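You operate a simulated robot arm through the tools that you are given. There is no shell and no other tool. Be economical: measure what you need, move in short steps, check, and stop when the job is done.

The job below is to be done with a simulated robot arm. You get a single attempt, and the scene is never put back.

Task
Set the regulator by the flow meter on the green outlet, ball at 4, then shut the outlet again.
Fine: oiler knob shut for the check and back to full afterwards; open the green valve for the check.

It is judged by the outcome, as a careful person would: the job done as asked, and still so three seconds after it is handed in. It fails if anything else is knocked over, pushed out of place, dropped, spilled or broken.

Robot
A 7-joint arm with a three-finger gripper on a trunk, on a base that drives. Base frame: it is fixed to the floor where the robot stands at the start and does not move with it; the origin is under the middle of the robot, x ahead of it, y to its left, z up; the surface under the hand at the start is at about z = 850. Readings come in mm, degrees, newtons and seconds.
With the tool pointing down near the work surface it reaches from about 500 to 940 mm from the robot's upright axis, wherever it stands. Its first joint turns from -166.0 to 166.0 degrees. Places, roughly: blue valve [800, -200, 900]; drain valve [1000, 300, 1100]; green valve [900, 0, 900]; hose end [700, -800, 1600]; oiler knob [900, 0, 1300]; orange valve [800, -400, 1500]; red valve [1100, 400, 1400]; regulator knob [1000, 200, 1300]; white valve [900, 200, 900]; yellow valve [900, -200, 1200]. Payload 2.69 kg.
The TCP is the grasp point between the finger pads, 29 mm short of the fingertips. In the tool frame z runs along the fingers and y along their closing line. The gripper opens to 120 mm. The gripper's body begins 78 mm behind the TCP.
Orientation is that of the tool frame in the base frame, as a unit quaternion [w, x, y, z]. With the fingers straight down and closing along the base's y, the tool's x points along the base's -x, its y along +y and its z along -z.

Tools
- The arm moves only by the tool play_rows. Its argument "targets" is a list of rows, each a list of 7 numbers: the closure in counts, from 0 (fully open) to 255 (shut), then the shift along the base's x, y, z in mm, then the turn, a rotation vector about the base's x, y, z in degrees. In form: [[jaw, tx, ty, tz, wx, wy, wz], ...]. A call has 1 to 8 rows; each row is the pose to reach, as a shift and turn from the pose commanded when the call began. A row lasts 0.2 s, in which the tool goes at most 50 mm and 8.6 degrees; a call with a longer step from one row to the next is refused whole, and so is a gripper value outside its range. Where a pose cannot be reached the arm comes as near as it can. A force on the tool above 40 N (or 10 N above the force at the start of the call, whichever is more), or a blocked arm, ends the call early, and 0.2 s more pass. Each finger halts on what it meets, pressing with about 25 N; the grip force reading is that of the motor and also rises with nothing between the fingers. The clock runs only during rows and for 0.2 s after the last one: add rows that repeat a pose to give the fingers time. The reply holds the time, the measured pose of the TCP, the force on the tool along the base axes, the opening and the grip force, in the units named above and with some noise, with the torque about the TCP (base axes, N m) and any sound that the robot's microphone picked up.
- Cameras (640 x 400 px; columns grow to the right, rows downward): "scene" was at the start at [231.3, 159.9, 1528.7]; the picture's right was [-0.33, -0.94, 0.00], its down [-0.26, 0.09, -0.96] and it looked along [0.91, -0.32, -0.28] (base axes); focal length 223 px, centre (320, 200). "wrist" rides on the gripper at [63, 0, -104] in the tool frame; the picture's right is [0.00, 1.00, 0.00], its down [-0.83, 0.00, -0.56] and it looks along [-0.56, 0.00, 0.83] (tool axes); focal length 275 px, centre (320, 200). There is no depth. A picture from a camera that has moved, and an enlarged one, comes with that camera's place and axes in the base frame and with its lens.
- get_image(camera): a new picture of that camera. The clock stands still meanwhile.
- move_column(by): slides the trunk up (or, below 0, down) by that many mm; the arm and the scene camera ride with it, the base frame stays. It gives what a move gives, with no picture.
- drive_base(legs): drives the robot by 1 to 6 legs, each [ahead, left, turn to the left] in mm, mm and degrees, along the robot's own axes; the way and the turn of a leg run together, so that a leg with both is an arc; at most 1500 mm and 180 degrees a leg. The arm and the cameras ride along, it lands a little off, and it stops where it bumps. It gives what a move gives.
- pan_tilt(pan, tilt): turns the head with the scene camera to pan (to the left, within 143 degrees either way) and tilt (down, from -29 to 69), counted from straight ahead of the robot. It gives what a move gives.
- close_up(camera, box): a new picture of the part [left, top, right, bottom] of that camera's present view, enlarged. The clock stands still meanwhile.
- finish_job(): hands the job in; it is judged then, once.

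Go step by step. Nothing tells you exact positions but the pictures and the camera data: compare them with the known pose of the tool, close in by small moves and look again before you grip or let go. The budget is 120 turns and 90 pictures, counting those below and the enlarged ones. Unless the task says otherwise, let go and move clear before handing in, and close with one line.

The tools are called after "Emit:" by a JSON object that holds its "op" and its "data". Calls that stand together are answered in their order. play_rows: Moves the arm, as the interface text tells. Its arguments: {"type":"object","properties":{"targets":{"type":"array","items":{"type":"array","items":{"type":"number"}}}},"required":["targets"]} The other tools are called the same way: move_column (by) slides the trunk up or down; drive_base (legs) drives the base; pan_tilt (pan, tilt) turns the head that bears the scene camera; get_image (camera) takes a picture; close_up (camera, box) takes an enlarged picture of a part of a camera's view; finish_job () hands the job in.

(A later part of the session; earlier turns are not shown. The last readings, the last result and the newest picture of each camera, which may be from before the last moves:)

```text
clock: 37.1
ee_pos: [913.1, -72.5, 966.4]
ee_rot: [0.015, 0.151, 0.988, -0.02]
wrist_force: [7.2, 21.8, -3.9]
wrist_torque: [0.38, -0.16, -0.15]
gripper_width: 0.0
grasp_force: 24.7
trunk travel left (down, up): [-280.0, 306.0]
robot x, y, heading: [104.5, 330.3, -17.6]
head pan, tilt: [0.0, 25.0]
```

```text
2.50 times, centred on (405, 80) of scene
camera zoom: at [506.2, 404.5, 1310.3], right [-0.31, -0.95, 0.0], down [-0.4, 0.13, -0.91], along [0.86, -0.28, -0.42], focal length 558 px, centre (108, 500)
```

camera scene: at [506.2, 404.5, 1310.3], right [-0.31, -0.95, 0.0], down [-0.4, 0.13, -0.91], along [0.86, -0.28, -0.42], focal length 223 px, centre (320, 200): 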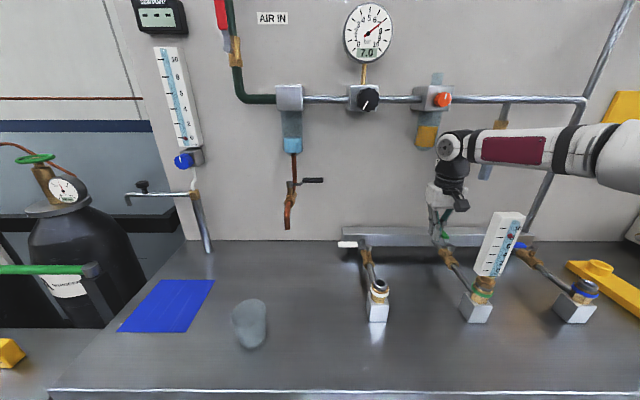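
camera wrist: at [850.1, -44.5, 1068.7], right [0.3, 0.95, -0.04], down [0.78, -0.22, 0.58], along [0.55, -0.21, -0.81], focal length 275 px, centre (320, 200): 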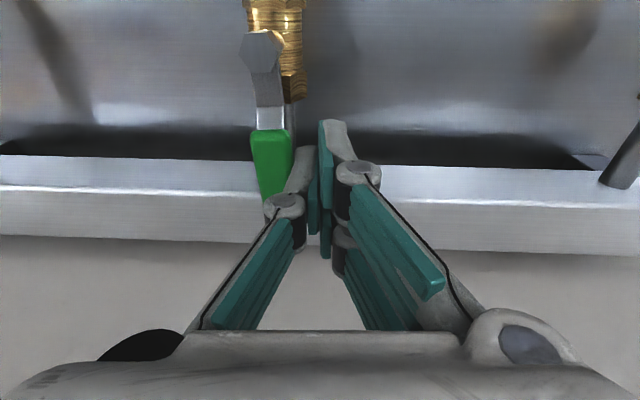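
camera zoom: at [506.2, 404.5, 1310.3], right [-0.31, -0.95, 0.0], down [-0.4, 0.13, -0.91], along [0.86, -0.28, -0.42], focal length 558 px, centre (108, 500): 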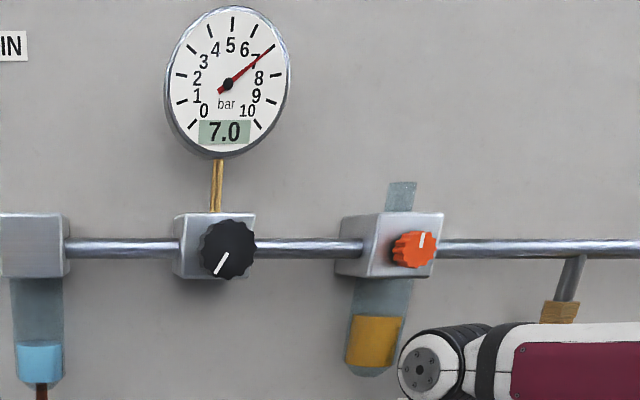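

The lever is at its stop and the gauge reads 7.0. I'll look closely at the oiler's sight dome for drips, and read the ball.

Emit:
{"op": "close_up", "data": {"camera": "scene", "box": [410, 65, 470, 155]}}

Emit:
{"op": "close_up", "data": {"camera": "scene", "box": [470, 205, 530, 305]}}

```text
4.44 times, centred on (440, 110) of scene
camera zoom: at [506.2, 404.5, 1310.3], right [-0.31, -0.95, 0.0], down [-0.4, 0.13, -0.91], along [0.86, -0.28, -0.42], focal length 992 px, centre (-213, 600)
```

zoom: 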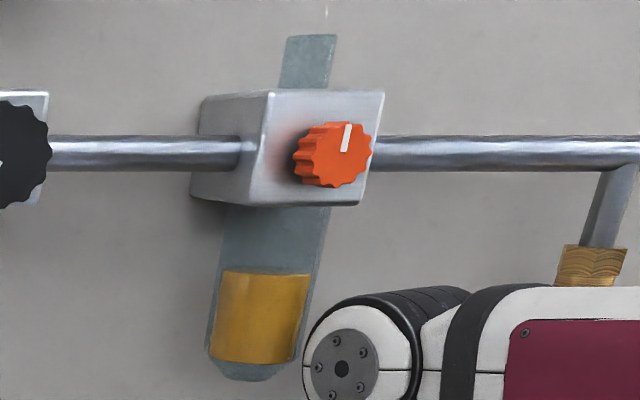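

```text
4.00 times, centred on (500, 255) of scene
camera zoom: at [506.2, 404.5, 1310.3], right [-0.31, -0.95, 0.0], down [-0.4, 0.13, -0.91], along [0.86, -0.28, -0.42], focal length 892 px, centre (-400, -20)
```

zoom: 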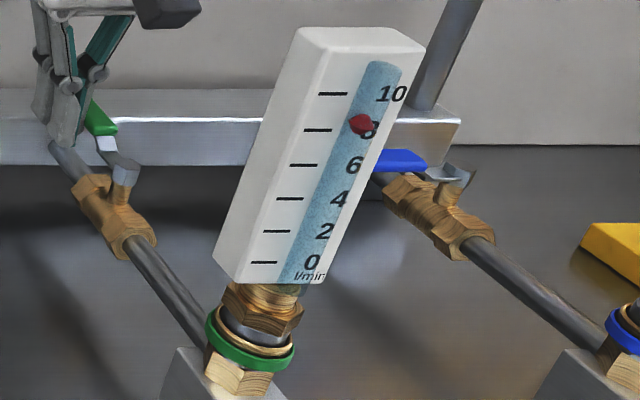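

The ball is at about 8 and no drips show, so the flow must come down. I'll withdraw the finger left and back, well clear of the meter, then raise the trunk.

Emit:
{"op": "play_rows", "data": {"targets": [[255, 6.2, 19, 0, 0, 0, 0], [255, 12.4, 38, 0, 0, 0, 0], [255, -28, 51, 0, 0, 0, 0], [255, -68.5, 64, 0, 0, 0, 0], [255, -68.5, 64, 0, 0, 0, 0]]}}

Emit:
{"op": "move_column", "data": {"by": 204}}

Emit:
{"op": "play_rows", "data": {"targets": [[255, -7, 20, 15, -2.61, -8.09, 0], [220, -14, 40, 30, -5.22, -16.18, 0], [180, -21, 60, 45, -7.83, -24.27, 0], [140, -28, 80, 60, -10.44, -32.36, 0], [110, -35, 100, 75, -13.05, -40.45, 0], [80, -42, 120, 90, -15.66, -48.54, 0], [70, -49, 140, 105, -18.27, -56.63, 0], [70, -56, 160, 120, -20.88, -64.72, 0]]}}

Emit:
{"op": "play_rows", "data": {"targets": [[70, 0, 0, 5, -2.61, -8.09, 0], [70, 0, 0, 10, -5.22, -16.18, 0], [70, 0, 0, 10, -6.75, -20.94, 0], [70, 0, 0, 10, -6.75, -20.94, 0]]}}

Emit:
{"op": "get_image", "data": {"camera": "wrist"}}

Emit:
{"op": "get_image", "data": {"camera": "scene"}}

```text
clock: 38.3
ee_pos: [840.7, -11.3, 967.5]
ee_rot: [0.015, 0.154, 0.988, -0.022]
wrist_force: [0.0, 0.8, -0.1]
wrist_torque: [0.0, -0.02, -0.01]
gripper_width: 0.0
grasp_force: 24.9
trunk travel left (down, up): [-280.0, 306.0]
robot x, y, heading: [105.6, 329.4, -17.8]
head pan, tilt: [0.0, 25.0]
```

```text
clock: 40.5
ee_pos: [842.2, -12.6, 1171.2]
ee_rot: [0.014, 0.154, 0.988, -0.022]
wrist_force: [-1.0, -0.5, 0.4]
wrist_torque: [0.01, 0.01, -0.02]
gripper_width: 0.0
grasp_force: 25.1
trunk travel left (down, up): [-484.0, 102.0]
robot x, y, heading: [109.4, 331.8, -17.9]
head pan, tilt: [0.0, 25.0]
```

```text
clock: 42.3
ee_pos: [785.5, 150.2, 1290.0]
ee_rot: [0.564, 0.138, 0.807, -0.104]
wrist_force: [0.6, -0.5, 1.3]
wrist_torque: [0.01, 0.03, 0.07]
gripper_width: 87.2
grasp_force: 0.1
out of reach, approached as far as the arm can: row 6, 7
trunk travel left (down, up): [-484.0, 102.0]
robot x, y, heading: [108.3, 332.8, -17.7]
head pan, tilt: [0.0, 25.0]
```

```text
clock: 43.3
ee_pos: [792.5, 156.4, 1306.6]
ee_rot: [0.702, 0.12, 0.69, -0.129]
wrist_force: [-0.1, 0.7, -0.2]
wrist_torque: [0.0, 0.03, 0.0]
gripper_width: 87.0
grasp_force: 0.0
out of reach, approached as far as the arm can: row 3, 4
trunk travel left (down, up): [-484.0, 102.0]
robot x, y, heading: [111.3, 331.4, -17.8]
head pan, tilt: [0.0, 25.0]
```

```text
49 pictures are left
camera wrist: at [695.5, 191.5, 1241.7], right [0.35, 0.94, -0.01], down [-0.53, 0.21, 0.82], along [0.77, -0.28, 0.57], focal length 275 px, centre (320, 200)
```

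wrist: 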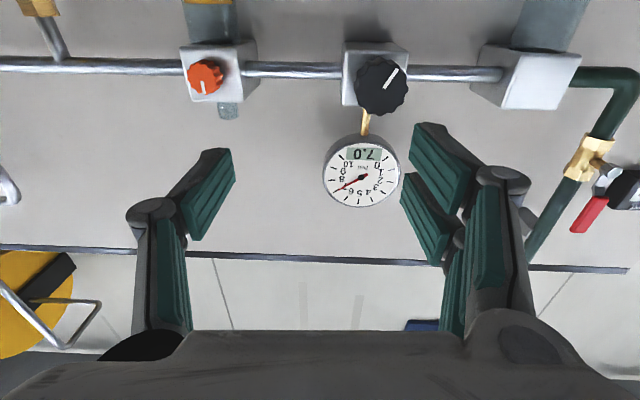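

```text
48 pictures are left
camera scene: at [389.5, 440.7, 1514.3], right [-0.31, -0.95, 0.0], down [-0.4, 0.13, -0.91], along [0.86, -0.28, -0.42], focal length 223 px, centre (320, 200)
```

scene: 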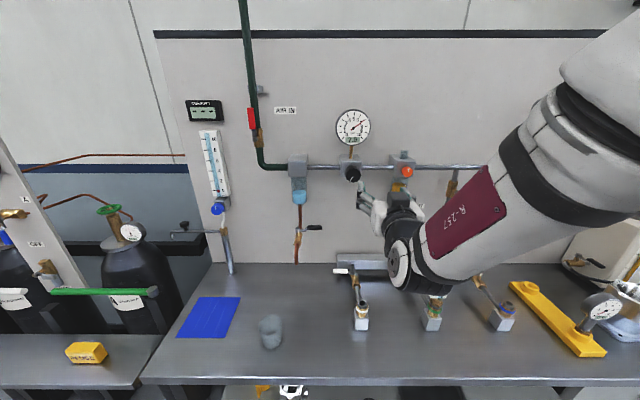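

The arm is near a joint limit here. I'll move the hand right, then drive the base left so the regulator sits where the oiler did relative to the robot.

Emit:
{"op": "play_rows", "data": {"targets": [[70, -12, -38, 0, 0, 0, 0], [70, -25, -76, 0, 0, 0, 0], [70, -37, -114, 0, 0, 0, 0], [70, -37, -114, 0, 0, 0, 0]]}}

Emit:
{"op": "drive_base", "data": {"legs": [[0, 170, 0]]}}

Emit:
{"op": "get_image", "data": {"camera": "wrist"}}

Emit:
{"op": "get_image", "data": {"camera": "scene"}}

```text
clock: 44.3
ee_pos: [788.0, 143.6, 1313.2]
ee_rot: [0.706, 0.133, 0.683, -0.133]
wrist_force: [0.6, 0.5, 0.4]
wrist_torque: [0.03, -0.01, -0.02]
gripper_width: 87.2
grasp_force: 0.0
out of reach, approached as far as the arm can: row 1, 2, 3, 4
trunk travel left (down, up): [-484.0, 102.0]
robot x, y, heading: [108.5, 334.9, -18.0]
head pan, tilt: [0.0, 25.0]
```

```text
clock: 45.7
ee_pos: [840.5, 302.3, 1313.4]
ee_rot: [0.705, 0.135, 0.682, -0.135]
wrist_force: [0.1, -0.7, 0.2]
wrist_torque: [-0.01, -0.02, 0.03]
gripper_width: 87.0
grasp_force: 0.0
trunk travel left (down, up): [-484.0, 102.0]
robot x, y, heading: [156.1, 491.0, -18.3]
head pan, tilt: [0.0, 25.0]
```

```text
47 pictures are left
camera wrist: at [744.3, 340.9, 1247.4], right [0.38, 0.93, 0.0], down [-0.54, 0.22, 0.81], along [0.75, -0.31, 0.58], focal length 275 px, centre (320, 200)
```

wrist: 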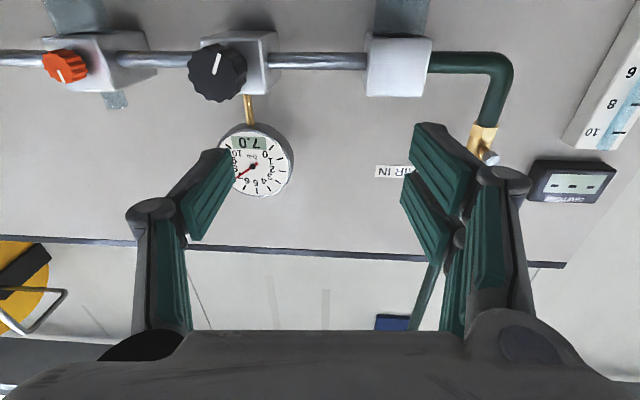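

```text
46 pictures are left
camera scene: at [442.2, 600.8, 1514.3], right [-0.31, -0.95, 0.0], down [-0.4, 0.13, -0.91], along [0.86, -0.28, -0.42], focal length 223 px, centre (320, 200)
```

scene: 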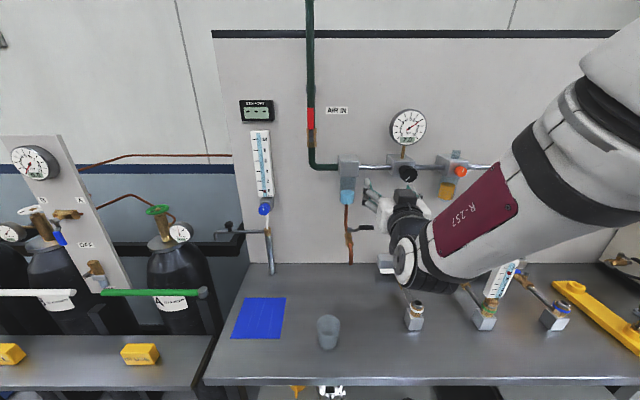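

The arm is stuck against a joint limit in this posture. I'll reverse the tilt part-way, move the hand to the right, then tilt back up, as worked for the oiler.

Emit:
{"op": "play_rows", "data": {"targets": [[70, 0, 0, 0, 2.61, 8.09, 0], [70, 0, 0, 0, 5.22, 16.18, 0], [70, 0, -15, 0, 7.83, 24.27, 0], [70, 0, -40, 0, 10.44, 32.36, 0], [70, 0, -65, 0, 13.05, 40.45, 0], [70, 0, -90, 0, 15.66, 48.54, 0], [70, -4, -110, 0, 15.66, 48.54, 0], [70, -4, -110, 0, 15.66, 48.54, 0]]}}

Emit:
{"op": "get_image", "data": {"camera": "scene"}}

```text
clock: 47.5
ee_pos: [834.0, 191.2, 1313.6]
ee_rot: [0.339, 0.159, 0.923, -0.087]
wrist_force: [-0.3, -0.5, 0.7]
wrist_torque: [0.02, 0.01, 0.0]
gripper_width: 87.3
grasp_force: 0.0
out of reach, approached as far as the arm can: row 4, 5
trunk travel left (down, up): [-484.0, 102.0]
robot x, y, heading: [155.1, 490.8, -17.8]
head pan, tilt: [0.0, 25.0]
```

```text
45 pictures are left
camera scene: at [442.2, 600.8, 1514.3], right [-0.31, -0.95, 0.0], down [-0.4, 0.13, -0.91], along [0.86, -0.28, -0.42], focal length 223 px, centre (320, 200)
```

scene: 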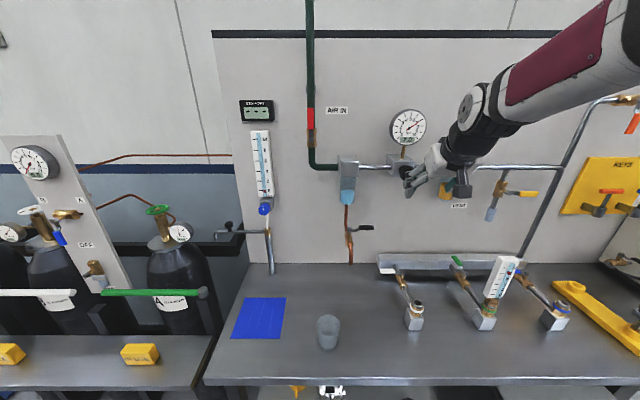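

Posture is good again. I'll tilt up to horizontal in front of the regulator knob.

Emit:
{"op": "play_rows", "data": {"targets": [[70, 0, 0, -2, -2.24, -7.87, 0.68], [70, 0, 0, -4, -4.48, -15.7, 1.37], [70, 0, 0, -6, -6.72, -23.6, 2.05], [70, 0, 0, -8, -8.97, -31.5, 2.73], [70, 0, 0, -9, -11.2, -39.3, 3.4], [70, 0, 0, -9, -13.45, -47.2, 4.1], [70, 0, 0, -9, -13.45, -47.2, 4.1]]}}

Emit:
{"op": "get_image", "data": {"camera": "wrist"}}

Emit:
{"op": "get_image", "data": {"camera": "scene"}}

```text
clock: 49.1
ee_pos: [834.3, 192.6, 1303.6]
ee_rot: [0.699, 0.109, 0.699, -0.108]
wrist_force: [0.3, 0.1, -0.3]
wrist_torque: [0.0, 0.0, -0.02]
gripper_width: 87.0
grasp_force: 0.2
trunk travel left (down, up): [-484.0, 102.0]
robot x, y, heading: [159.4, 490.3, -18.3]
head pan, tilt: [0.0, 25.0]
```

```text
44 pictures are left
camera wrist: at [735.2, 223.6, 1241.2], right [0.3, 0.95, 0.0], down [-0.53, 0.17, 0.83], along [0.79, -0.25, 0.56], focal length 275 px, centre (320, 200)
```

wrist: 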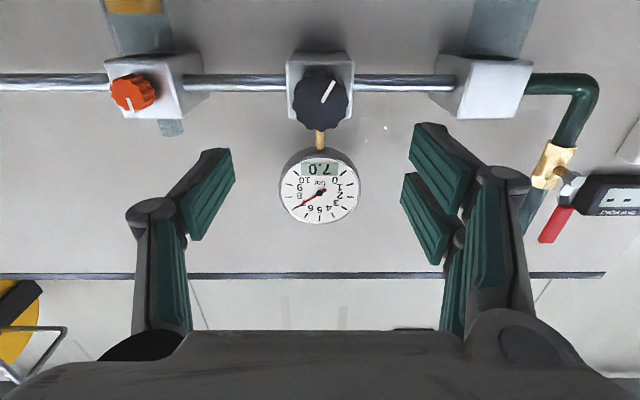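

```text
43 pictures are left
camera scene: at [442.2, 600.8, 1514.3], right [-0.31, -0.95, 0.0], down [-0.4, 0.13, -0.91], along [0.86, -0.28, -0.42], focal length 223 px, centre (320, 200)
```

scene: 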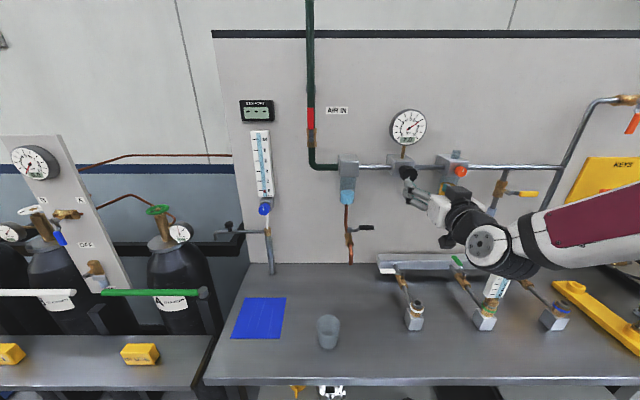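

The regulator knob front is at n≈872 and well centred. I'll advance and grip it.

Emit:
{"op": "play_rows", "data": {"targets": [[70, 38, -12.4, 0, 0, 0, 0], [70, 76, -24.7, 0, 0, 0, 0], [70, 104, -33.8, 0, 0, 0, 0], [70, 125.5, -40.8, -1, 0, 0, 0], [70, 125.5, -40.8, -1, 0, 0, 0]]}}

Emit:
{"op": "get_image", "data": {"camera": "wrist"}}

```text
clock: 50.3
ee_pos: [961.7, 150.6, 1303.7]
ee_rot: [0.698, 0.109, 0.699, -0.108]
wrist_force: [0.5, -0.2, 0.1]
wrist_torque: [0.0, 0.01, 0.0]
gripper_width: 87.1
grasp_force: 0.1
trunk travel left (down, up): [-484.0, 102.0]
robot x, y, heading: [161.6, 493.8, -18.1]
head pan, tilt: [0.0, 25.0]
```

```text
42 pictures are left
camera wrist: at [861.6, 182.6, 1240.7], right [0.3, 0.95, 0.0], down [-0.53, 0.17, 0.83], along [0.79, -0.25, 0.56], focal length 275 px, centre (320, 200)
```

wrist: 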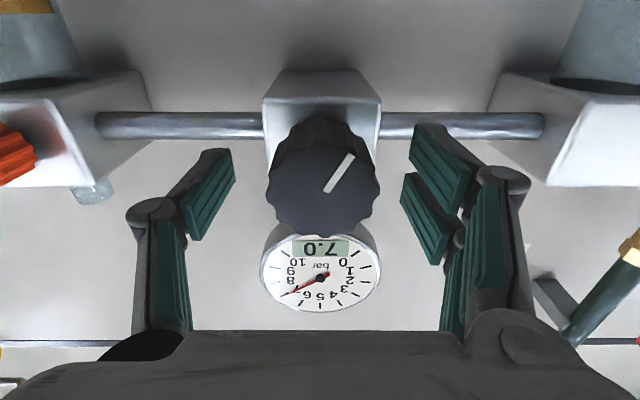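

The fingertips straddle the knob, short of the block. I'll close on it.

Emit:
{"op": "play_rows", "data": {"targets": [[120, 0, 0, -1, 0, 0, 0], [160, 0, 0, -1, 0, 0, 0], [200, 0, 0, -1, 0, 0, 0], [255, 0, 0, -1, 0, 0, 0], [255, 0, 0, -1, 0, 0, 0]]}}

Emit:
{"op": "play_rows", "data": {"targets": [[255, 0, 0, 0, -8.08, 2.63, 0], [255, 0, 0, 0, -16.16, 5.25, 0], [255, 0, 0, 0, -24.25, 7.88, 0], [255, 0, 0, 0, -24.25, 7.88, 0]]}}

Emit:
{"op": "get_image", "data": {"camera": "wrist"}}

Emit:
{"op": "get_image", "data": {"camera": "scene"}}

```text
clock: 51.5
ee_pos: [960.8, 152.3, 1302.1]
ee_rot: [0.699, 0.109, 0.698, -0.109]
wrist_force: [2.1, 3.0, 0.1]
wrist_torque: [0.02, -0.01, 0.16]
gripper_width: 44.4
grasp_force: 45.3
trunk travel left (down, up): [-484.0, 102.0]
robot x, y, heading: [160.9, 490.6, -18.3]
head pan, tilt: [0.0, 25.0]
```

```text
clock: 52.5
ee_pos: [961.4, 153.0, 1302.6]
ee_rot: [0.656, -0.049, 0.707, -0.26]
wrist_force: [4.5, 7.5, -1.3]
wrist_torque: [0.07, 0.09, 0.19]
gripper_width: 44.6
grasp_force: 45.5
trunk travel left (down, up): [-484.0, 102.0]
robot x, y, heading: [158.7, 493.0, -18.4]
head pan, tilt: [0.0, 25.0]
```

```text
41 pictures are left
camera wrist: at [853.4, 158.5, 1246.4], right [0.27, 0.86, -0.44], down [-0.42, 0.51, 0.75], along [0.87, -0.02, 0.5], focal length 275 px, centre (320, 200)
```

wrist: 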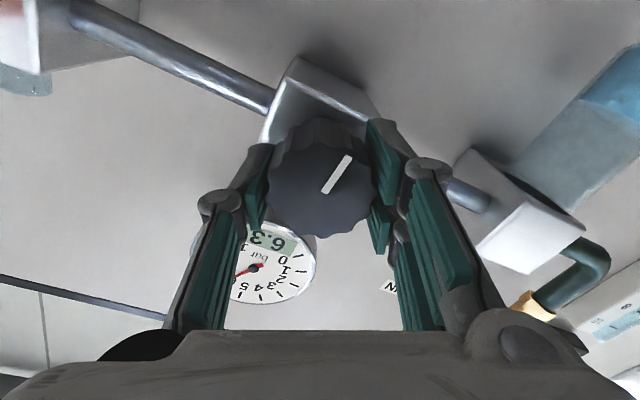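

```text
40 pictures are left
camera scene: at [442.6, 601.2, 1514.2], right [-0.31, -0.95, 0.0], down [-0.4, 0.13, -0.91], along [0.86, -0.28, -0.42], focal length 223 px, centre (320, 200)
```

scene: 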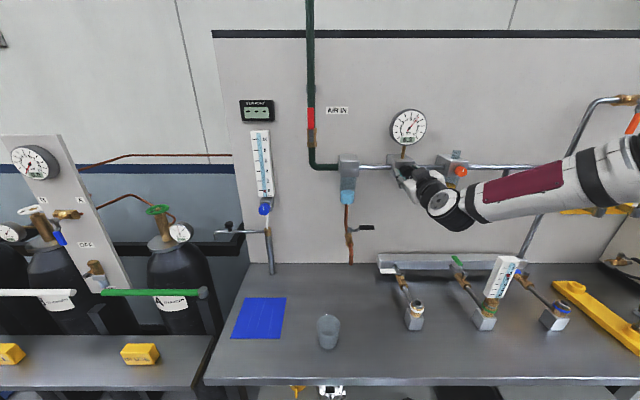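

CCW lowers the pressure: 25° took it from 7.0 to 6.3 bar. The meter is also visible from the scene camera; I'll read the ball.

Emit:
{"op": "close_up", "data": {"camera": "scene", "box": [470, 245, 540, 315]}}

Emit:
{"op": "play_rows", "data": {"targets": [[255, 0, 0, 0, -8.08, 2.63, 0], [255, 0, 0, 0, -16.16, 5.25, 0], [255, 0, 0, 0, -24.25, 7.88, 0], [255, 0, 0, 0, -32.3, 10.5, 0], [255, 0, 0, 0, -40.4, 13.1, 0], [255, 0, 0, 0, -48.5, 15.8, 0], [255, 0, 0, 0, -52, 16.9, 0], [255, 0, 0, 0, -52, 16.9, 0]]}}

Emit:
{"op": "close_up", "data": {"camera": "scene", "box": [470, 245, 540, 315]}}

Emit:
{"op": "close_up", "data": {"camera": "scene", "box": [380, 100, 480, 200]}}

```text
5.71 times, centred on (505, 280) of scene
camera zoom: at [442.6, 601.2, 1514.2], right [-0.31, -0.95, 0.0], down [-0.4, 0.13, -0.91], along [0.86, -0.28, -0.42], focal length 1275 px, centre (-737, -257)
```

zoom: 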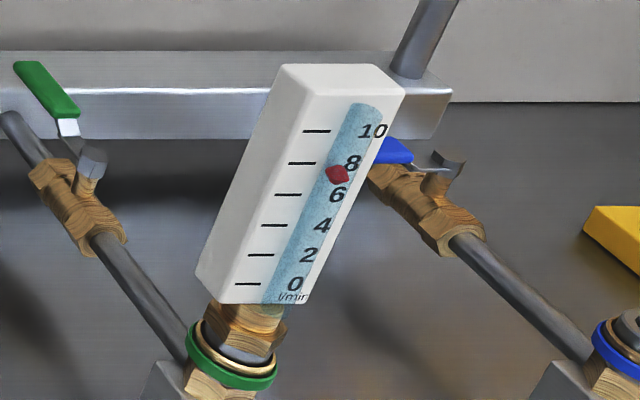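

```text
clock: 54.3
ee_pos: [962.3, 154.4, 1302.0]
ee_rot: [0.462, -0.368, 0.607, -0.532]
wrist_force: [6.5, 20.8, -18.2]
wrist_torque: [0.11, 0.12, 0.31]
gripper_width: 44.3
grasp_force: 44.6
trunk travel left (down, up): [-484.0, 102.0]
robot x, y, heading: [164.8, 488.0, -18.2]
head pan, tilt: [0.0, 25.0]
```

```text
5.71 times, centred on (505, 280) of scene
camera zoom: at [443.4, 601.7, 1514.0], right [-0.31, -0.95, 0.0], down [-0.4, 0.13, -0.91], along [0.86, -0.28, -0.42], focal length 1275 px, centre (-737, -257)
```

zoom: 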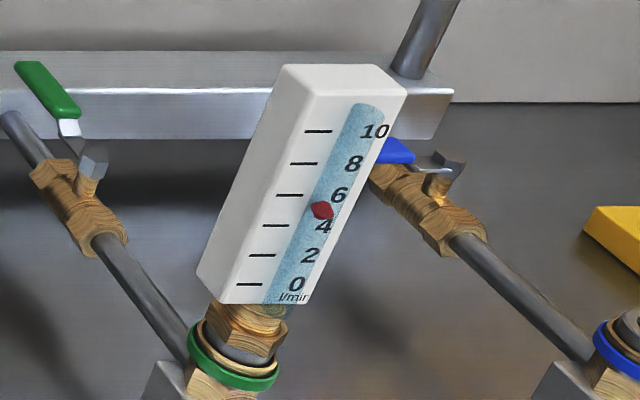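

```text
4.00 times, centred on (430, 150) of scene
camera zoom: at [443.4, 601.7, 1514.0], right [-0.31, -0.95, 0.0], down [-0.4, 0.13, -0.91], along [0.86, -0.28, -0.42], focal length 892 px, centre (-120, 400)
```

zoom: 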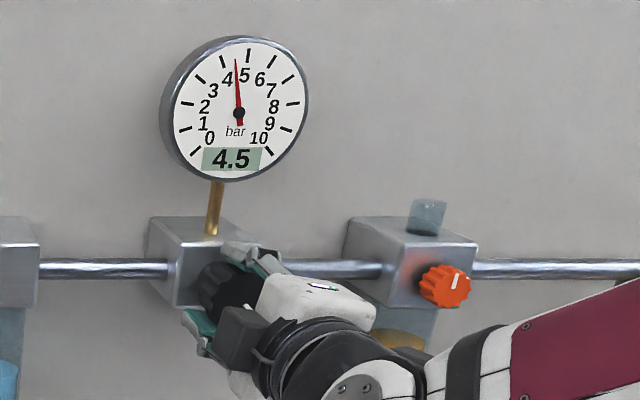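

Now 4.5 bar, ball ≈4.9 seen from above. There may be parallax, so I'll go down a bit further and then check with a level view.

Emit:
{"op": "play_rows", "data": {"targets": [[255, 0, 0, 0, -8.08, 2.63, 0], [255, 0, 0, 0, -16.16, 5.25, 0], [255, 0, 0, 0, -18.1, 5.9, 0], [255, 0, 0, 0, -18.1, 5.9, 0], [255, 0, 0, 0, -18.1, 5.9, 0]]}}

Emit:
{"op": "close_up", "data": {"camera": "scene", "box": [470, 245, 540, 315]}}

Emit:
{"op": "close_up", "data": {"camera": "scene", "box": [380, 100, 430, 150]}}

```text
clock: 55.5
ee_pos: [960.8, 152.8, 1301.5]
ee_rot: [-0.367, 0.463, -0.54, 0.6]
wrist_force: [3.5, 19.5, -19.6]
wrist_torque: [0.13, 0.29, 0.08]
gripper_width: 44.0
grasp_force: 45.6
trunk travel left (down, up): [-484.0, 102.0]
robot x, y, heading: [159.8, 492.6, -17.7]
head pan, tilt: [0.0, 25.0]
```

```text
5.71 times, centred on (505, 280) of scene
camera zoom: at [443.3, 601.5, 1514.0], right [-0.31, -0.95, 0.0], down [-0.4, 0.13, -0.91], along [0.86, -0.28, -0.42], focal length 1275 px, centre (-737, -257)
```

zoom: 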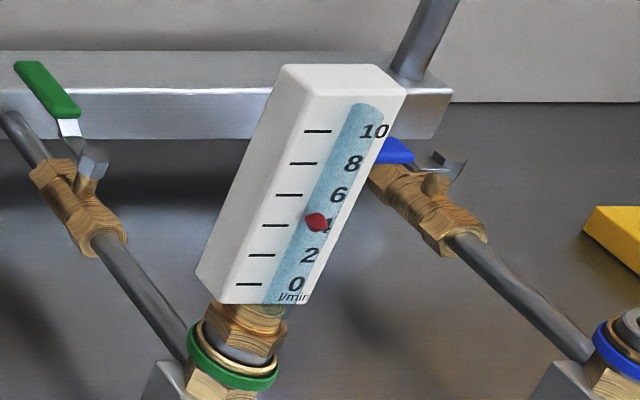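

```text
8.00 times, centred on (405, 125) of scene
camera zoom: at [443.3, 601.5, 1514.0], right [-0.31, -0.95, 0.0], down [-0.4, 0.13, -0.91], along [0.86, -0.28, -0.42], focal length 1785 px, centre (-360, 800)
```

zoom: 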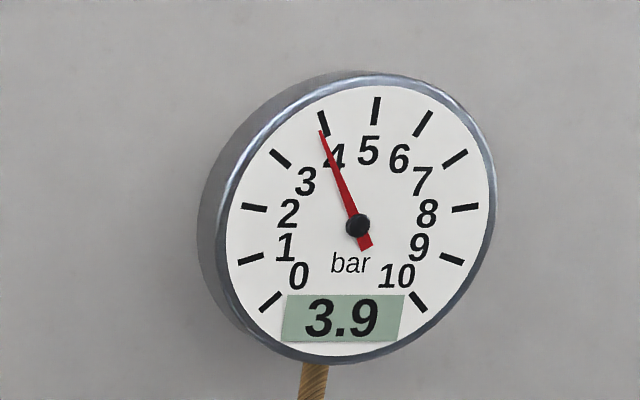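

The readings fit flow ≈ 1.2 × bar with a viewing parallax that makes the ball look low. I'll go down to about 3.4 bar, then release and take a level view with the wrist camera.

Emit:
{"op": "play_rows", "data": {"targets": [[255, 0, 0, 0, -8.08, 2.63, 0], [255, 0, 0, 0, -16.6, 5.4, 0], [255, 0, 0, 0, -16.6, 5.4, 0], [255, 0, 0, 0, -16.6, 5.4, 0]]}}

Emit:
{"op": "close_up", "data": {"camera": "scene", "box": [470, 245, 540, 315]}}

Emit:
{"op": "close_up", "data": {"camera": "scene", "box": [380, 100, 430, 150]}}

```text
refused: row 2 steps farther than a row can; nothing moved
```

```text
5.71 times, centred on (505, 280) of scene
camera zoom: at [443.3, 601.5, 1514.0], right [-0.31, -0.95, 0.0], down [-0.4, 0.13, -0.91], along [0.86, -0.28, -0.42], focal length 1275 px, centre (-737, -257)
```

zoom: 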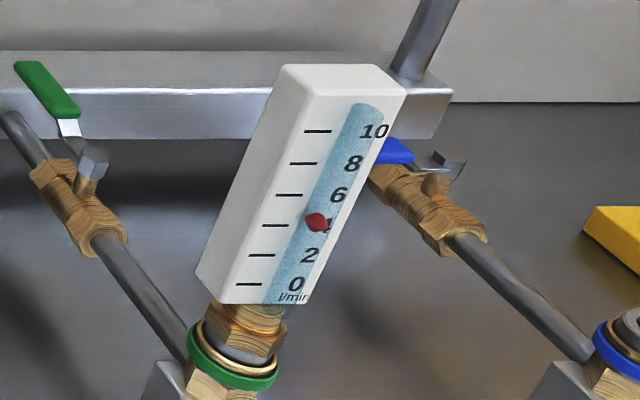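

```text
8.00 times, centred on (405, 125) of scene
camera zoom: at [443.3, 601.5, 1514.0], right [-0.31, -0.95, 0.0], down [-0.4, 0.13, -0.91], along [0.86, -0.28, -0.42], focal length 1785 px, centre (-360, 800)
```

zoom: 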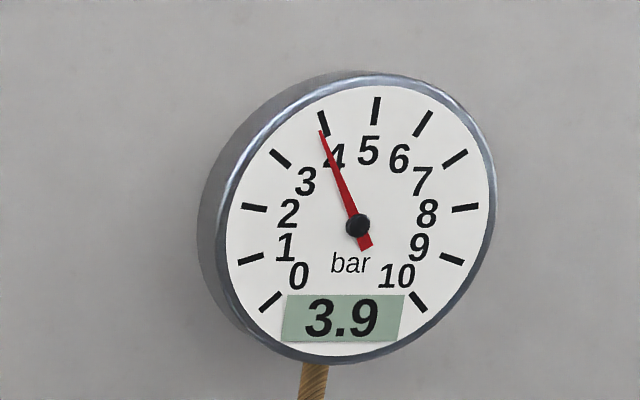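

Emit:
{"op": "play_rows", "data": {"targets": [[255, 0, 0, 0, -8, 2.6, 0], [255, 0, 0, 0, -16, 5.2, 0], [255, 0, 0, 0, -17, 5.5, 0], [255, 0, 0, 0, -17, 5.5, 0], [255, 0, 0, 0, -17, 5.5, 0]]}}

Emit:
{"op": "close_up", "data": {"camera": "scene", "box": [470, 245, 540, 315]}}

Emit:
{"op": "close_up", "data": {"camera": "scene", "box": [380, 100, 430, 150]}}

```text
clock: 56.7
ee_pos: [960.6, 153.5, 1299.5]
ee_rot: [-0.269, 0.541, -0.461, 0.65]
wrist_force: [3.6, 16.1, -20.2]
wrist_torque: [0.17, 0.39, 0.28]
gripper_width: 43.6
grasp_force: 45.6
trunk travel left (down, up): [-484.0, 102.0]
robot x, y, heading: [161.2, 492.1, -17.8]
head pan, tilt: [0.0, 25.0]
```

```text
5.71 times, centred on (505, 280) of scene
camera zoom: at [443.4, 601.3, 1514.0], right [-0.31, -0.95, 0.0], down [-0.4, 0.13, -0.91], along [0.86, -0.28, -0.42], focal length 1275 px, centre (-737, -257)
```

zoom: 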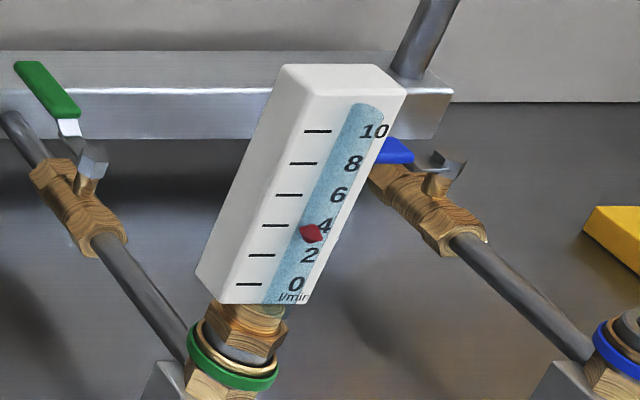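

```text
8.00 times, centred on (405, 125) of scene
camera zoom: at [443.4, 601.3, 1514.0], right [-0.31, -0.95, 0.0], down [-0.4, 0.13, -0.91], along [0.86, -0.28, -0.42], focal length 1785 px, centre (-360, 800)
```

zoom: 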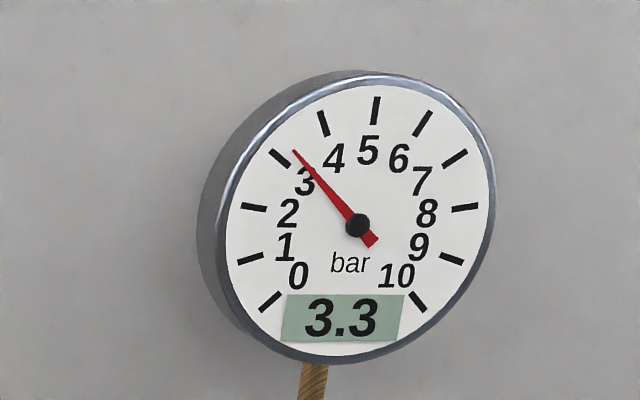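

3.3 bar now, apparent ball 3.45; with the −0.55 offset seen at zero this means ≈4.0. I'll release, back off and unwind, then get a level view to confirm.

Emit:
{"op": "play_rows", "data": {"targets": [[200, 0, 0, 0, 0, 0, 0], [120, 0, 0, 0, 0, 0, 0], [70, 0, 0, 0, 0, 0, 0], [70, -20, 6.5, 0, 0, 0, 0], [70, -58, 19, 0, 0, 0, 0], [70, -97, 31.5, 0, 0, 0, 0], [70, -137, 44, 0, 0, 0, 0], [70, -137, 44, 0, 0, 0, 0]]}}

Emit:
{"op": "play_rows", "data": {"targets": [[70, 0, 0, 0, 8, -2.6, 0], [70, 0, 0, 0, 16, -5.2, 0], [70, 0, 0, 0, 24, -7.8, 0], [70, 0, 0, 0, 32, -10.4, 0], [70, 0, 0, 0, 40, -13, 0], [70, 0, 0, 0, 48, -15.6, 0], [70, 0, 0, 0, 56, -18.2, 0], [70, 0, 0, 0, 64, -20.8, 0]]}}

Emit:
{"op": "play_rows", "data": {"targets": [[70, 0, 0, 0, 8, -2.6, 0], [70, 0, 0, 0, 16, -5.2, 0], [70, 0, 0, 0, 24, -7.8, 0], [70, 0, 0, 0, 32, -10.4, 0], [70, 0, 0, 0, 40, -13, 0], [70, 0, 0, 0, 47, -15.3, 0], [70, 0, 0, 0, 47, -15.3, 0]]}}

Emit:
{"op": "get_image", "data": {"camera": "scene"}}

```text
clock: 58.5
ee_pos: [822.4, 197.8, 1302.2]
ee_rot: [-0.27, 0.538, -0.461, 0.652]
wrist_force: [-0.6, -0.3, -0.5]
wrist_torque: [0.0, -0.03, 0.01]
gripper_width: 86.8
grasp_force: 0.1
trunk travel left (down, up): [-484.0, 102.0]
robot x, y, heading: [155.1, 492.6, -18.0]
head pan, tilt: [0.0, 25.0]
```

```text
clock: 60.3
ee_pos: [823.7, 195.0, 1302.9]
ee_rot: [0.587, -0.194, 0.681, -0.393]
wrist_force: [0.2, 0.2, -0.8]
wrist_torque: [0.02, 0.02, 0.01]
gripper_width: 86.9
grasp_force: 0.0
trunk travel left (down, up): [-484.0, 102.0]
robot x, y, heading: [161.2, 490.9, -18.0]
head pan, tilt: [0.0, 25.0]
```

```text
clock: 61.9
ee_pos: [824.2, 195.6, 1302.1]
ee_rot: [0.698, 0.107, 0.699, -0.11]
wrist_force: [-0.2, -0.1, 0.2]
wrist_torque: [-0.04, 0.0, 0.05]
gripper_width: 86.7
grasp_force: 0.1
trunk travel left (down, up): [-484.0, 102.0]
robot x, y, heading: [158.4, 492.5, -18.1]
head pan, tilt: [0.0, 25.0]
```

```text
30 pictures are left
camera scene: at [442.2, 600.7, 1514.3], right [-0.31, -0.95, 0.0], down [-0.4, 0.13, -0.91], along [0.86, -0.28, -0.42], focal length 223 px, centre (320, 200)
```

scene: 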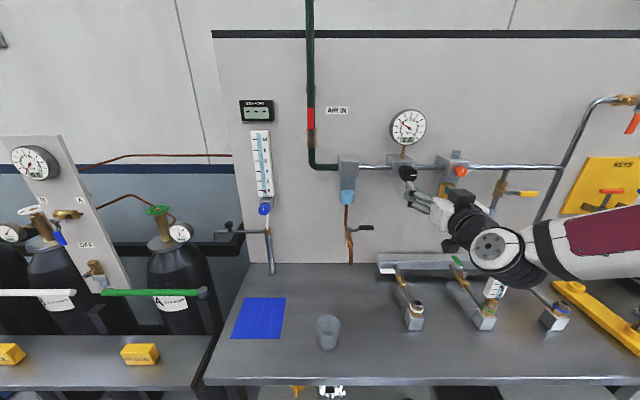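

Gauge holds. I'll pull the hand back, drive the base right to its earlier place, and set up a level view of the meter with the wrist camera.

Emit:
{"op": "play_rows", "data": {"targets": [[40, -40, 13, 0, 1.3, 4.05, 0], [0, -80, 26, 0, 2.61, 8.09, 0], [0, -110, 36, 0, 5.22, 16.18, 0], [0, -120, 39, 0, 7.83, 24.27, 0], [0, -120, 39, 0, 10.44, 32.36, 0], [0, -120, 39, 0, 10.44, 32.36, 0]]}}

Emit:
{"op": "drive_base", "data": {"legs": [[0, -170, 0]]}}

Emit:
{"op": "move_column", "data": {"by": -150}}

Emit:
{"op": "get_image", "data": {"camera": "wrist"}}

Emit:
{"op": "get_image", "data": {"camera": "scene"}}

```text
clock: 63.3
ee_pos: [703.6, 235.6, 1304.5]
ee_rot: [0.463, 0.134, 0.873, -0.073]
wrist_force: [0.4, -0.6, -0.5]
wrist_torque: [0.01, 0.02, 0.01]
gripper_width: 120.2
grasp_force: 0.0
out of reach, approached as far as the arm can: row 1, 2, 3
trunk travel left (down, up): [-484.0, 102.0]
robot x, y, heading: [161.9, 494.9, -18.2]
head pan, tilt: [0.0, 25.0]
```

```text
clock: 64.8
ee_pos: [649.2, 72.5, 1302.0]
ee_rot: [0.463, 0.137, 0.872, -0.074]
wrist_force: [0.0, 0.5, 0.2]
wrist_torque: [-0.02, 0.01, 0.02]
gripper_width: 119.9
grasp_force: 0.0
trunk travel left (down, up): [-484.0, 102.0]
robot x, y, heading: [107.2, 328.8, -18.4]
head pan, tilt: [0.0, 25.0]
```

```text
clock: 66.5
ee_pos: [682.0, 62.0, 1154.9]
ee_rot: [0.463, 0.136, 0.873, -0.074]
wrist_force: [-0.1, 0.0, -0.5]
wrist_torque: [-0.02, 0.01, 0.01]
gripper_width: 120.1
grasp_force: 0.2
trunk travel left (down, up): [-334.0, 252.0]
robot x, y, heading: [105.9, 328.5, -18.4]
head pan, tilt: [0.0, 25.0]
```

```text
29 pictures are left
camera wrist: at [565.9, 98.1, 1160.4], right [0.3, 0.95, -0.01], down [0.01, 0.01, 1.0], along [0.95, -0.3, -0.01], focal length 275 px, centre (320, 200)
```

wrist: 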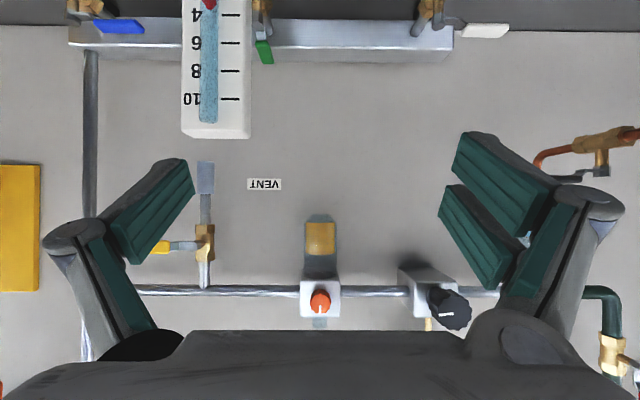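

```text
28 pictures are left
camera scene: at [484.6, 407.7, 1364.2], right [-0.31, -0.95, 0.0], down [-0.4, 0.13, -0.91], along [0.86, -0.28, -0.42], focal length 223 px, centre (320, 200)
```

scene: 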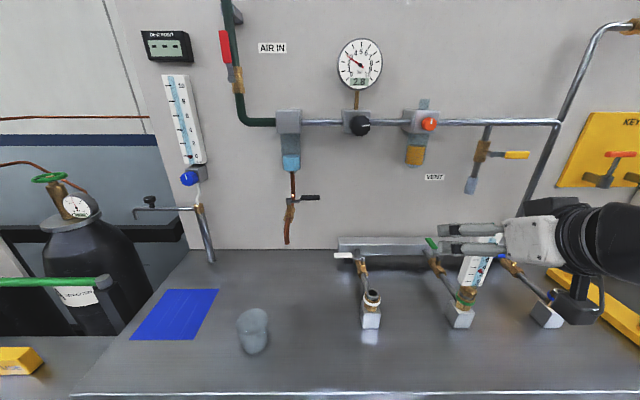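

The gauge may now read lower than when I let go. I'll lower further to level with the ball and zoom on both.

Emit:
{"op": "move_column", "data": {"by": -140}}

Emit:
{"op": "get_image", "data": {"camera": "wrist"}}

Emit:
{"op": "close_up", "data": {"camera": "scene", "box": [310, 0, 450, 110]}}

```text
clock: 68.2
ee_pos: [722.2, 47.2, 1014.6]
ee_rot: [0.462, 0.136, 0.873, -0.074]
wrist_force: [0.1, 0.3, 0.3]
wrist_torque: [0.03, -0.03, 0.01]
gripper_width: 120.0
grasp_force: 0.1
trunk travel left (down, up): [-194.0, 392.0]
robot x, y, heading: [106.1, 328.5, -18.4]
head pan, tilt: [0.0, 25.0]
```

```text
27 pictures are left
camera wrist: at [607.1, 84.1, 1021.9], right [0.3, 0.95, -0.01], down [0.01, 0.0, 1.0], along [0.95, -0.3, -0.01], focal length 275 px, centre (320, 200)
```

wrist: 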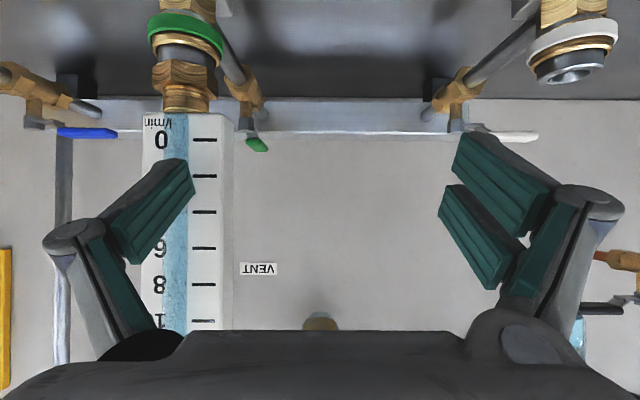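

```text
3.64 times, centred on (380, 55) of scene
camera zoom: at [528.8, 393.1, 1224.6], right [-0.31, -0.95, 0.0], down [-0.4, 0.13, -0.91], along [0.86, -0.28, -0.42], focal length 811 px, centre (102, 727)
```

zoom: 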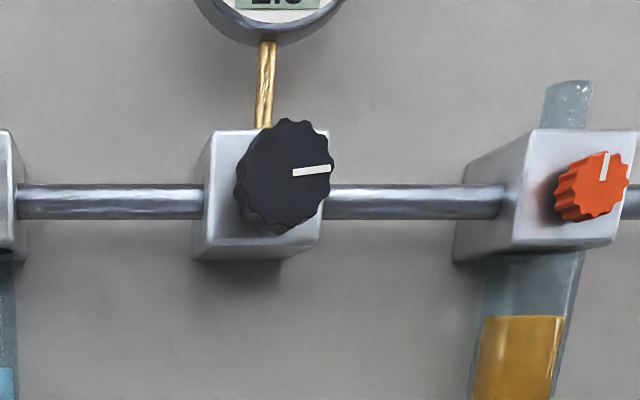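

The gauge seems to have settled near 2.8 after release (a lag). The ball is hidden behind a finger, so I'll move back and then right for a straight view.

Emit:
{"op": "play_rows", "data": {"targets": [[0, -28, 9, 0, 0, 0, 0], [0, -57, 18.5, 0, 0, 0, 0], [0, -65, -6, 0, 0, 0, 0], [0, -80, -53, 0, 0, 0, 0], [0, -80, -53, 0, 0, 0, 0]]}}

Emit:
{"op": "pan_tilt", "data": {"pan": 0, "tilt": 5}}

Emit:
{"op": "close_up", "data": {"camera": "wrist", "box": [240, 60, 400, 330]}}

Emit:
{"op": "get_image", "data": {"camera": "scene"}}

```text
clock: 69.4
ee_pos: [646.1, -6.7, 1014.3]
ee_rot: [0.462, 0.136, 0.873, -0.073]
wrist_force: [-0.1, -0.4, -0.6]
wrist_torque: [-0.01, -0.02, -0.04]
gripper_width: 120.1
grasp_force: 0.0
out of reach, approached as far as the arm can: row 1, 2, 3
trunk travel left (down, up): [-194.0, 392.0]
robot x, y, heading: [107.4, 331.7, -18.2]
head pan, tilt: [0.0, 25.0]
```

```text
clock: 70.2
ee_pos: [646.1, -5.5, 1013.2]
ee_rot: [0.462, 0.137, 0.873, -0.075]
wrist_force: [0.1, -0.2, -0.6]
wrist_torque: [0.02, 0.0, 0.02]
gripper_width: 120.0
grasp_force: 0.1
trunk travel left (down, up): [-194.0, 392.0]
robot x, y, heading: [108.2, 330.9, -18.3]
head pan, tilt: [0.0, 5.0]
```

```text
1.48 times, centred on (320, 195) of wrist
camera zoom: at [529.6, 31.1, 1020.7], right [0.3, 0.95, -0.01], down [0.01, 0.0, 1.0], along [0.95, -0.3, -0.01], focal length 408 px, centre (320, 207)
```

zoom: 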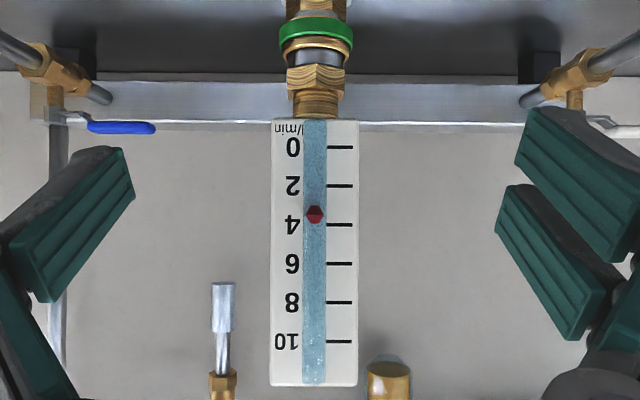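

```text
24 pictures are left
camera scene: at [528.5, 393.2, 1256.9], right [-0.31, -0.95, 0.0], down [-0.08, 0.03, -1.0], along [0.95, -0.31, -0.09], focal length 223 px, centre (320, 200)
```

scene: 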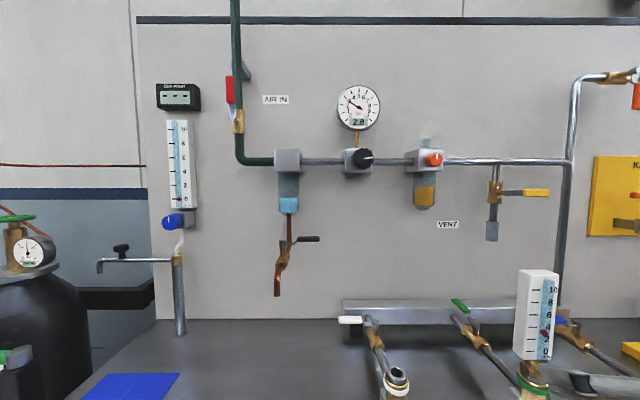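

The level view is clear: ball at ≈3.45 with the gauge settled at 2.8 bar, i.e. about 1.2 l/min per bar. I need ≈3.3 bar, about 14° clockwise, so I go back to the regulator.

Emit:
{"op": "move_column", "data": {"by": 290}}

Emit:
{"op": "drive_base", "data": {"legs": [[0, 170, 0]]}}

```text
clock: 73.2
ee_pos: [643.7, -5.7, 1305.3]
ee_rot: [0.461, 0.137, 0.873, -0.074]
wrist_force: [-1.3, -0.2, 0.1]
wrist_torque: [0.0, -0.01, -0.04]
gripper_width: 120.1
grasp_force: 0.0
trunk travel left (down, up): [-484.0, 102.0]
robot x, y, heading: [108.3, 330.7, -18.4]
head pan, tilt: [0.0, 5.0]
```

```text
clock: 74.6
ee_pos: [696.8, 154.1, 1305.3]
ee_rot: [0.462, 0.137, 0.873, -0.074]
wrist_force: [-0.4, -0.4, 0.1]
wrist_torque: [0.03, -0.01, 0.01]
gripper_width: 120.0
grasp_force: 0.1
trunk travel left (down, up): [-484.0, 102.0]
robot x, y, heading: [161.1, 491.2, -18.5]
head pan, tilt: [0.0, 5.0]
```

Emit:
{"op": "play_rows", "data": {"targets": [[20, 28, 8, 0, -2.06, -6.5, 0], [40, 56, 16, -1, -4.1, -13, 0], [60, 84, 24, -1, -6.2, -19.6, 0], [70, 112, 32, -2, -8.2, -26.1, 0.1], [70, 139, 39, -2, -10.3, -32.6, 0.2], [70, 139, 39, -2, -10.3, -32.6, 0.2]]}}

Emit:
{"op": "get_image", "data": {"camera": "wrist"}}

```text
clock: 76.0
ee_pos: [834.3, 194.4, 1302.6]
ee_rot: [0.698, 0.109, 0.699, -0.109]
wrist_force: [0.6, 0.9, 0.3]
wrist_torque: [0.0, -0.01, -0.06]
gripper_width: 87.1
grasp_force: 0.1
trunk travel left (down, up): [-484.0, 102.0]
robot x, y, heading: [157.6, 489.3, -18.6]
head pan, tilt: [0.0, 5.0]
```

```text
23 pictures are left
camera wrist: at [735.3, 226.2, 1239.7], right [0.3, 0.95, 0.0], down [-0.53, 0.17, 0.83], along [0.79, -0.25, 0.56], focal length 275 px, centre (320, 200)
```

wrist: 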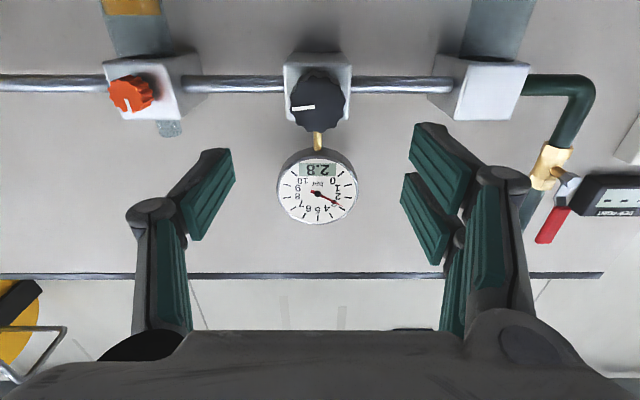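

Aligned as before, gauge 2.8. I'll advance, grip, and turn 14° clockwise, waiting for it to settle.

Emit:
{"op": "play_rows", "data": {"targets": [[70, 38, -12.6, 0, 0, 0, 0], [70, 76, -25, 0, 0, 0, 0], [70, 104, -34, 0, 0, 0, 0], [70, 126, -41.5, 0, 0, 0, 0], [140, 126, -41.5, 0, 0, 0, 0], [190, 126, -41.5, 0, 0, 0, 0], [255, 126, -41.5, 0, 0, 0, 0], [255, 126, -41.5, 0, 0, 0, 0]]}}

Emit:
{"op": "play_rows", "data": {"targets": [[255, 0, 0, 0, 6.5, -2.1, 0], [255, 0, 0, 0, 13.3, -4.3, 0], [255, 0, 0, 0, 13.3, -4.3, 0], [255, 0, 0, 0, 13.3, -4.3, 0], [255, 0, 0, 0, 13.3, -4.3, 0], [255, 0, 0, 0, 13.3, -4.3, 0], [255, 0, 0, 0, 13.3, -4.3, 0], [255, 0, 0, 0, 13.3, -4.3, 0]]}}

Emit:
{"op": "play_rows", "data": {"targets": [[255, 0, 0, 0, 0, 0, 0], [255, 0, 0, 0, 0, 0, 0], [255, 0, 0, 0, 0, 0, 0], [255, 0, 0, 0, 0, 0, 0], [255, 0, 0, 0, 0, 0, 0], [255, 0, 0, 0, 0, 0, 0], [255, 0, 0, 0, 0, 0, 0], [255, 0, 0, 0, 0, 0, 0]]}}

Emit:
{"op": "get_image", "data": {"camera": "scene"}}

Emit:
{"op": "close_up", "data": {"camera": "wrist", "box": [220, 110, 420, 330]}}

```text
clock: 77.8
ee_pos: [962.6, 152.4, 1302.8]
ee_rot: [0.699, 0.109, 0.699, -0.109]
wrist_force: [4.4, -2.1, -0.3]
wrist_torque: [0.01, 0.1, 0.0]
gripper_width: 44.2
grasp_force: 44.8
trunk travel left (down, up): [-484.0, 102.0]
robot x, y, heading: [161.7, 495.2, -18.5]
head pan, tilt: [0.0, 5.0]
```

```text
clock: 79.6
ee_pos: [961.4, 151.8, 1301.9]
ee_rot: [0.706, 0.194, 0.68, -0.024]
wrist_force: [0.7, -0.2, -5.2]
wrist_torque: [0.02, 0.11, 0.01]
gripper_width: 44.2
grasp_force: 45.0
trunk travel left (down, up): [-484.0, 102.0]
robot x, y, heading: [160.1, 490.6, -18.6]
head pan, tilt: [0.0, 5.0]
```

```text
clock: 81.4
ee_pos: [960.4, 151.1, 1303.0]
ee_rot: [0.707, 0.194, 0.68, -0.023]
wrist_force: [-2.1, -0.5, -8.6]
wrist_torque: [0.06, 0.19, -0.04]
gripper_width: 44.6
grasp_force: 45.1
trunk travel left (down, up): [-484.0, 102.0]
robot x, y, heading: [162.9, 491.7, -18.8]
head pan, tilt: [0.0, 5.0]
```

```text
22 pictures are left
camera scene: at [443.4, 599.3, 1546.7], right [-0.32, -0.95, 0.0], down [-0.08, 0.03, -1.0], along [0.95, -0.31, -0.09], focal length 223 px, centre (320, 200)
```

scene: 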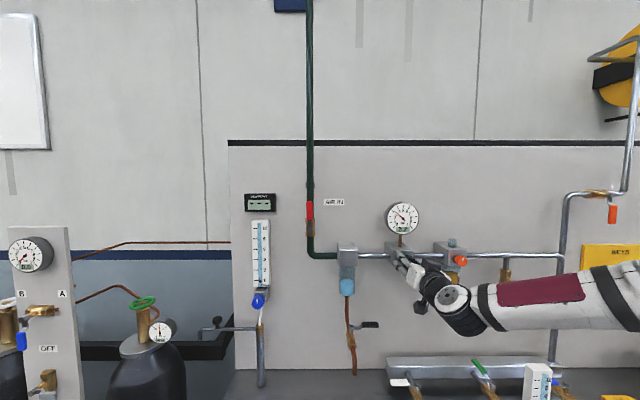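

```text
1.82 times, centred on (320, 220) of wrist
camera zoom: at [866.0, 197.4, 1242.1], right [0.3, 0.93, 0.24], down [-0.59, -0.02, 0.81], along [0.75, -0.38, 0.54], focal length 500 px, centre (320, 164)
```

zoom: 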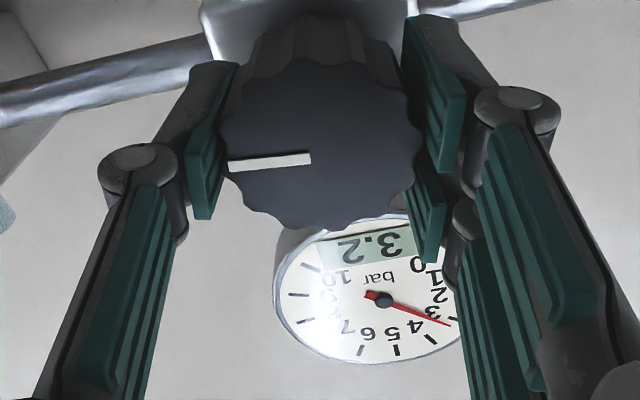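

3.2 bar settled, which is ≈3.9 on the meter. I'll add 2° more, then release and verify with the level view.

Emit:
{"op": "play_rows", "data": {"targets": [[255, 0, 0, 0, 1.9, -0.6, 0], [255, 0, 0, 0, 1.9, -0.6, 0], [255, 0, 0, 0, 1.9, -0.6, 0], [255, 0, 0, 0, 1.9, -0.6, 0]]}}

Emit:
{"op": "play_rows", "data": {"targets": [[200, 0, 0, 0, 0, 0, 0], [120, 0, 0, 0, 0, 0, 0], [70, 0, 0, 0, 0, 0, 0], [70, -20, 6.5, 0, 0, 0, 0], [70, -58, 19, 0, 0, 0, 0], [70, -97, 31.5, 0, 0, 0, 0], [70, -126, 41, 0, 0, 0, 0], [70, -126, 41, 0, 0, 0, 0]]}}

Emit:
{"op": "play_rows", "data": {"targets": [[20, -25, 8, 0, -7.6, 2.5, 0], [0, -54, -5, 0, -15.2, 4.9, 0], [0, -82, -18, 0, -14, 10, 0], [0, -110, -28, 0, -11.5, 17, 0], [0, -138, -38, 0, -8.5, 24, 0], [0, -138, -38, 0, -5, 31, 0], [0, -138, -38, 0, -5, 31, 0]]}}

```text
clock: 82.4
ee_pos: [960.3, 151.1, 1302.4]
ee_rot: [0.707, 0.205, 0.677, -0.011]
wrist_force: [-4.3, -1.4, -12.5]
wrist_torque: [0.05, 0.21, -0.07]
gripper_width: 44.2
grasp_force: 45.0
trunk travel left (down, up): [-484.0, 102.0]
robot x, y, heading: [159.4, 489.9, -18.1]
head pan, tilt: [0.0, 5.0]
```

```text
clock: 84.2
ee_pos: [834.6, 191.3, 1304.7]
ee_rot: [0.707, 0.205, 0.676, -0.01]
wrist_force: [0.9, 0.9, 0.5]
wrist_torque: [-0.02, -0.01, -0.03]
gripper_width: 87.2
grasp_force: 0.1
trunk travel left (down, up): [-484.0, 102.0]
robot x, y, heading: [160.5, 490.5, -18.1]
head pan, tilt: [0.0, 5.0]
```

```text
clock: 85.8
ee_pos: [696.7, 154.6, 1302.7]
ee_rot: [0.508, 0.165, 0.84, -0.094]
wrist_force: [0.1, -0.5, -0.3]
wrist_torque: [0.0, 0.01, 0.0]
gripper_width: 119.8
grasp_force: 0.0
out of reach, approached as far as the arm can: row 2, 3
trunk travel left (down, up): [-484.0, 102.0]
robot x, y, heading: [160.5, 490.6, -18.3]
head pan, tilt: [0.0, 5.0]
```

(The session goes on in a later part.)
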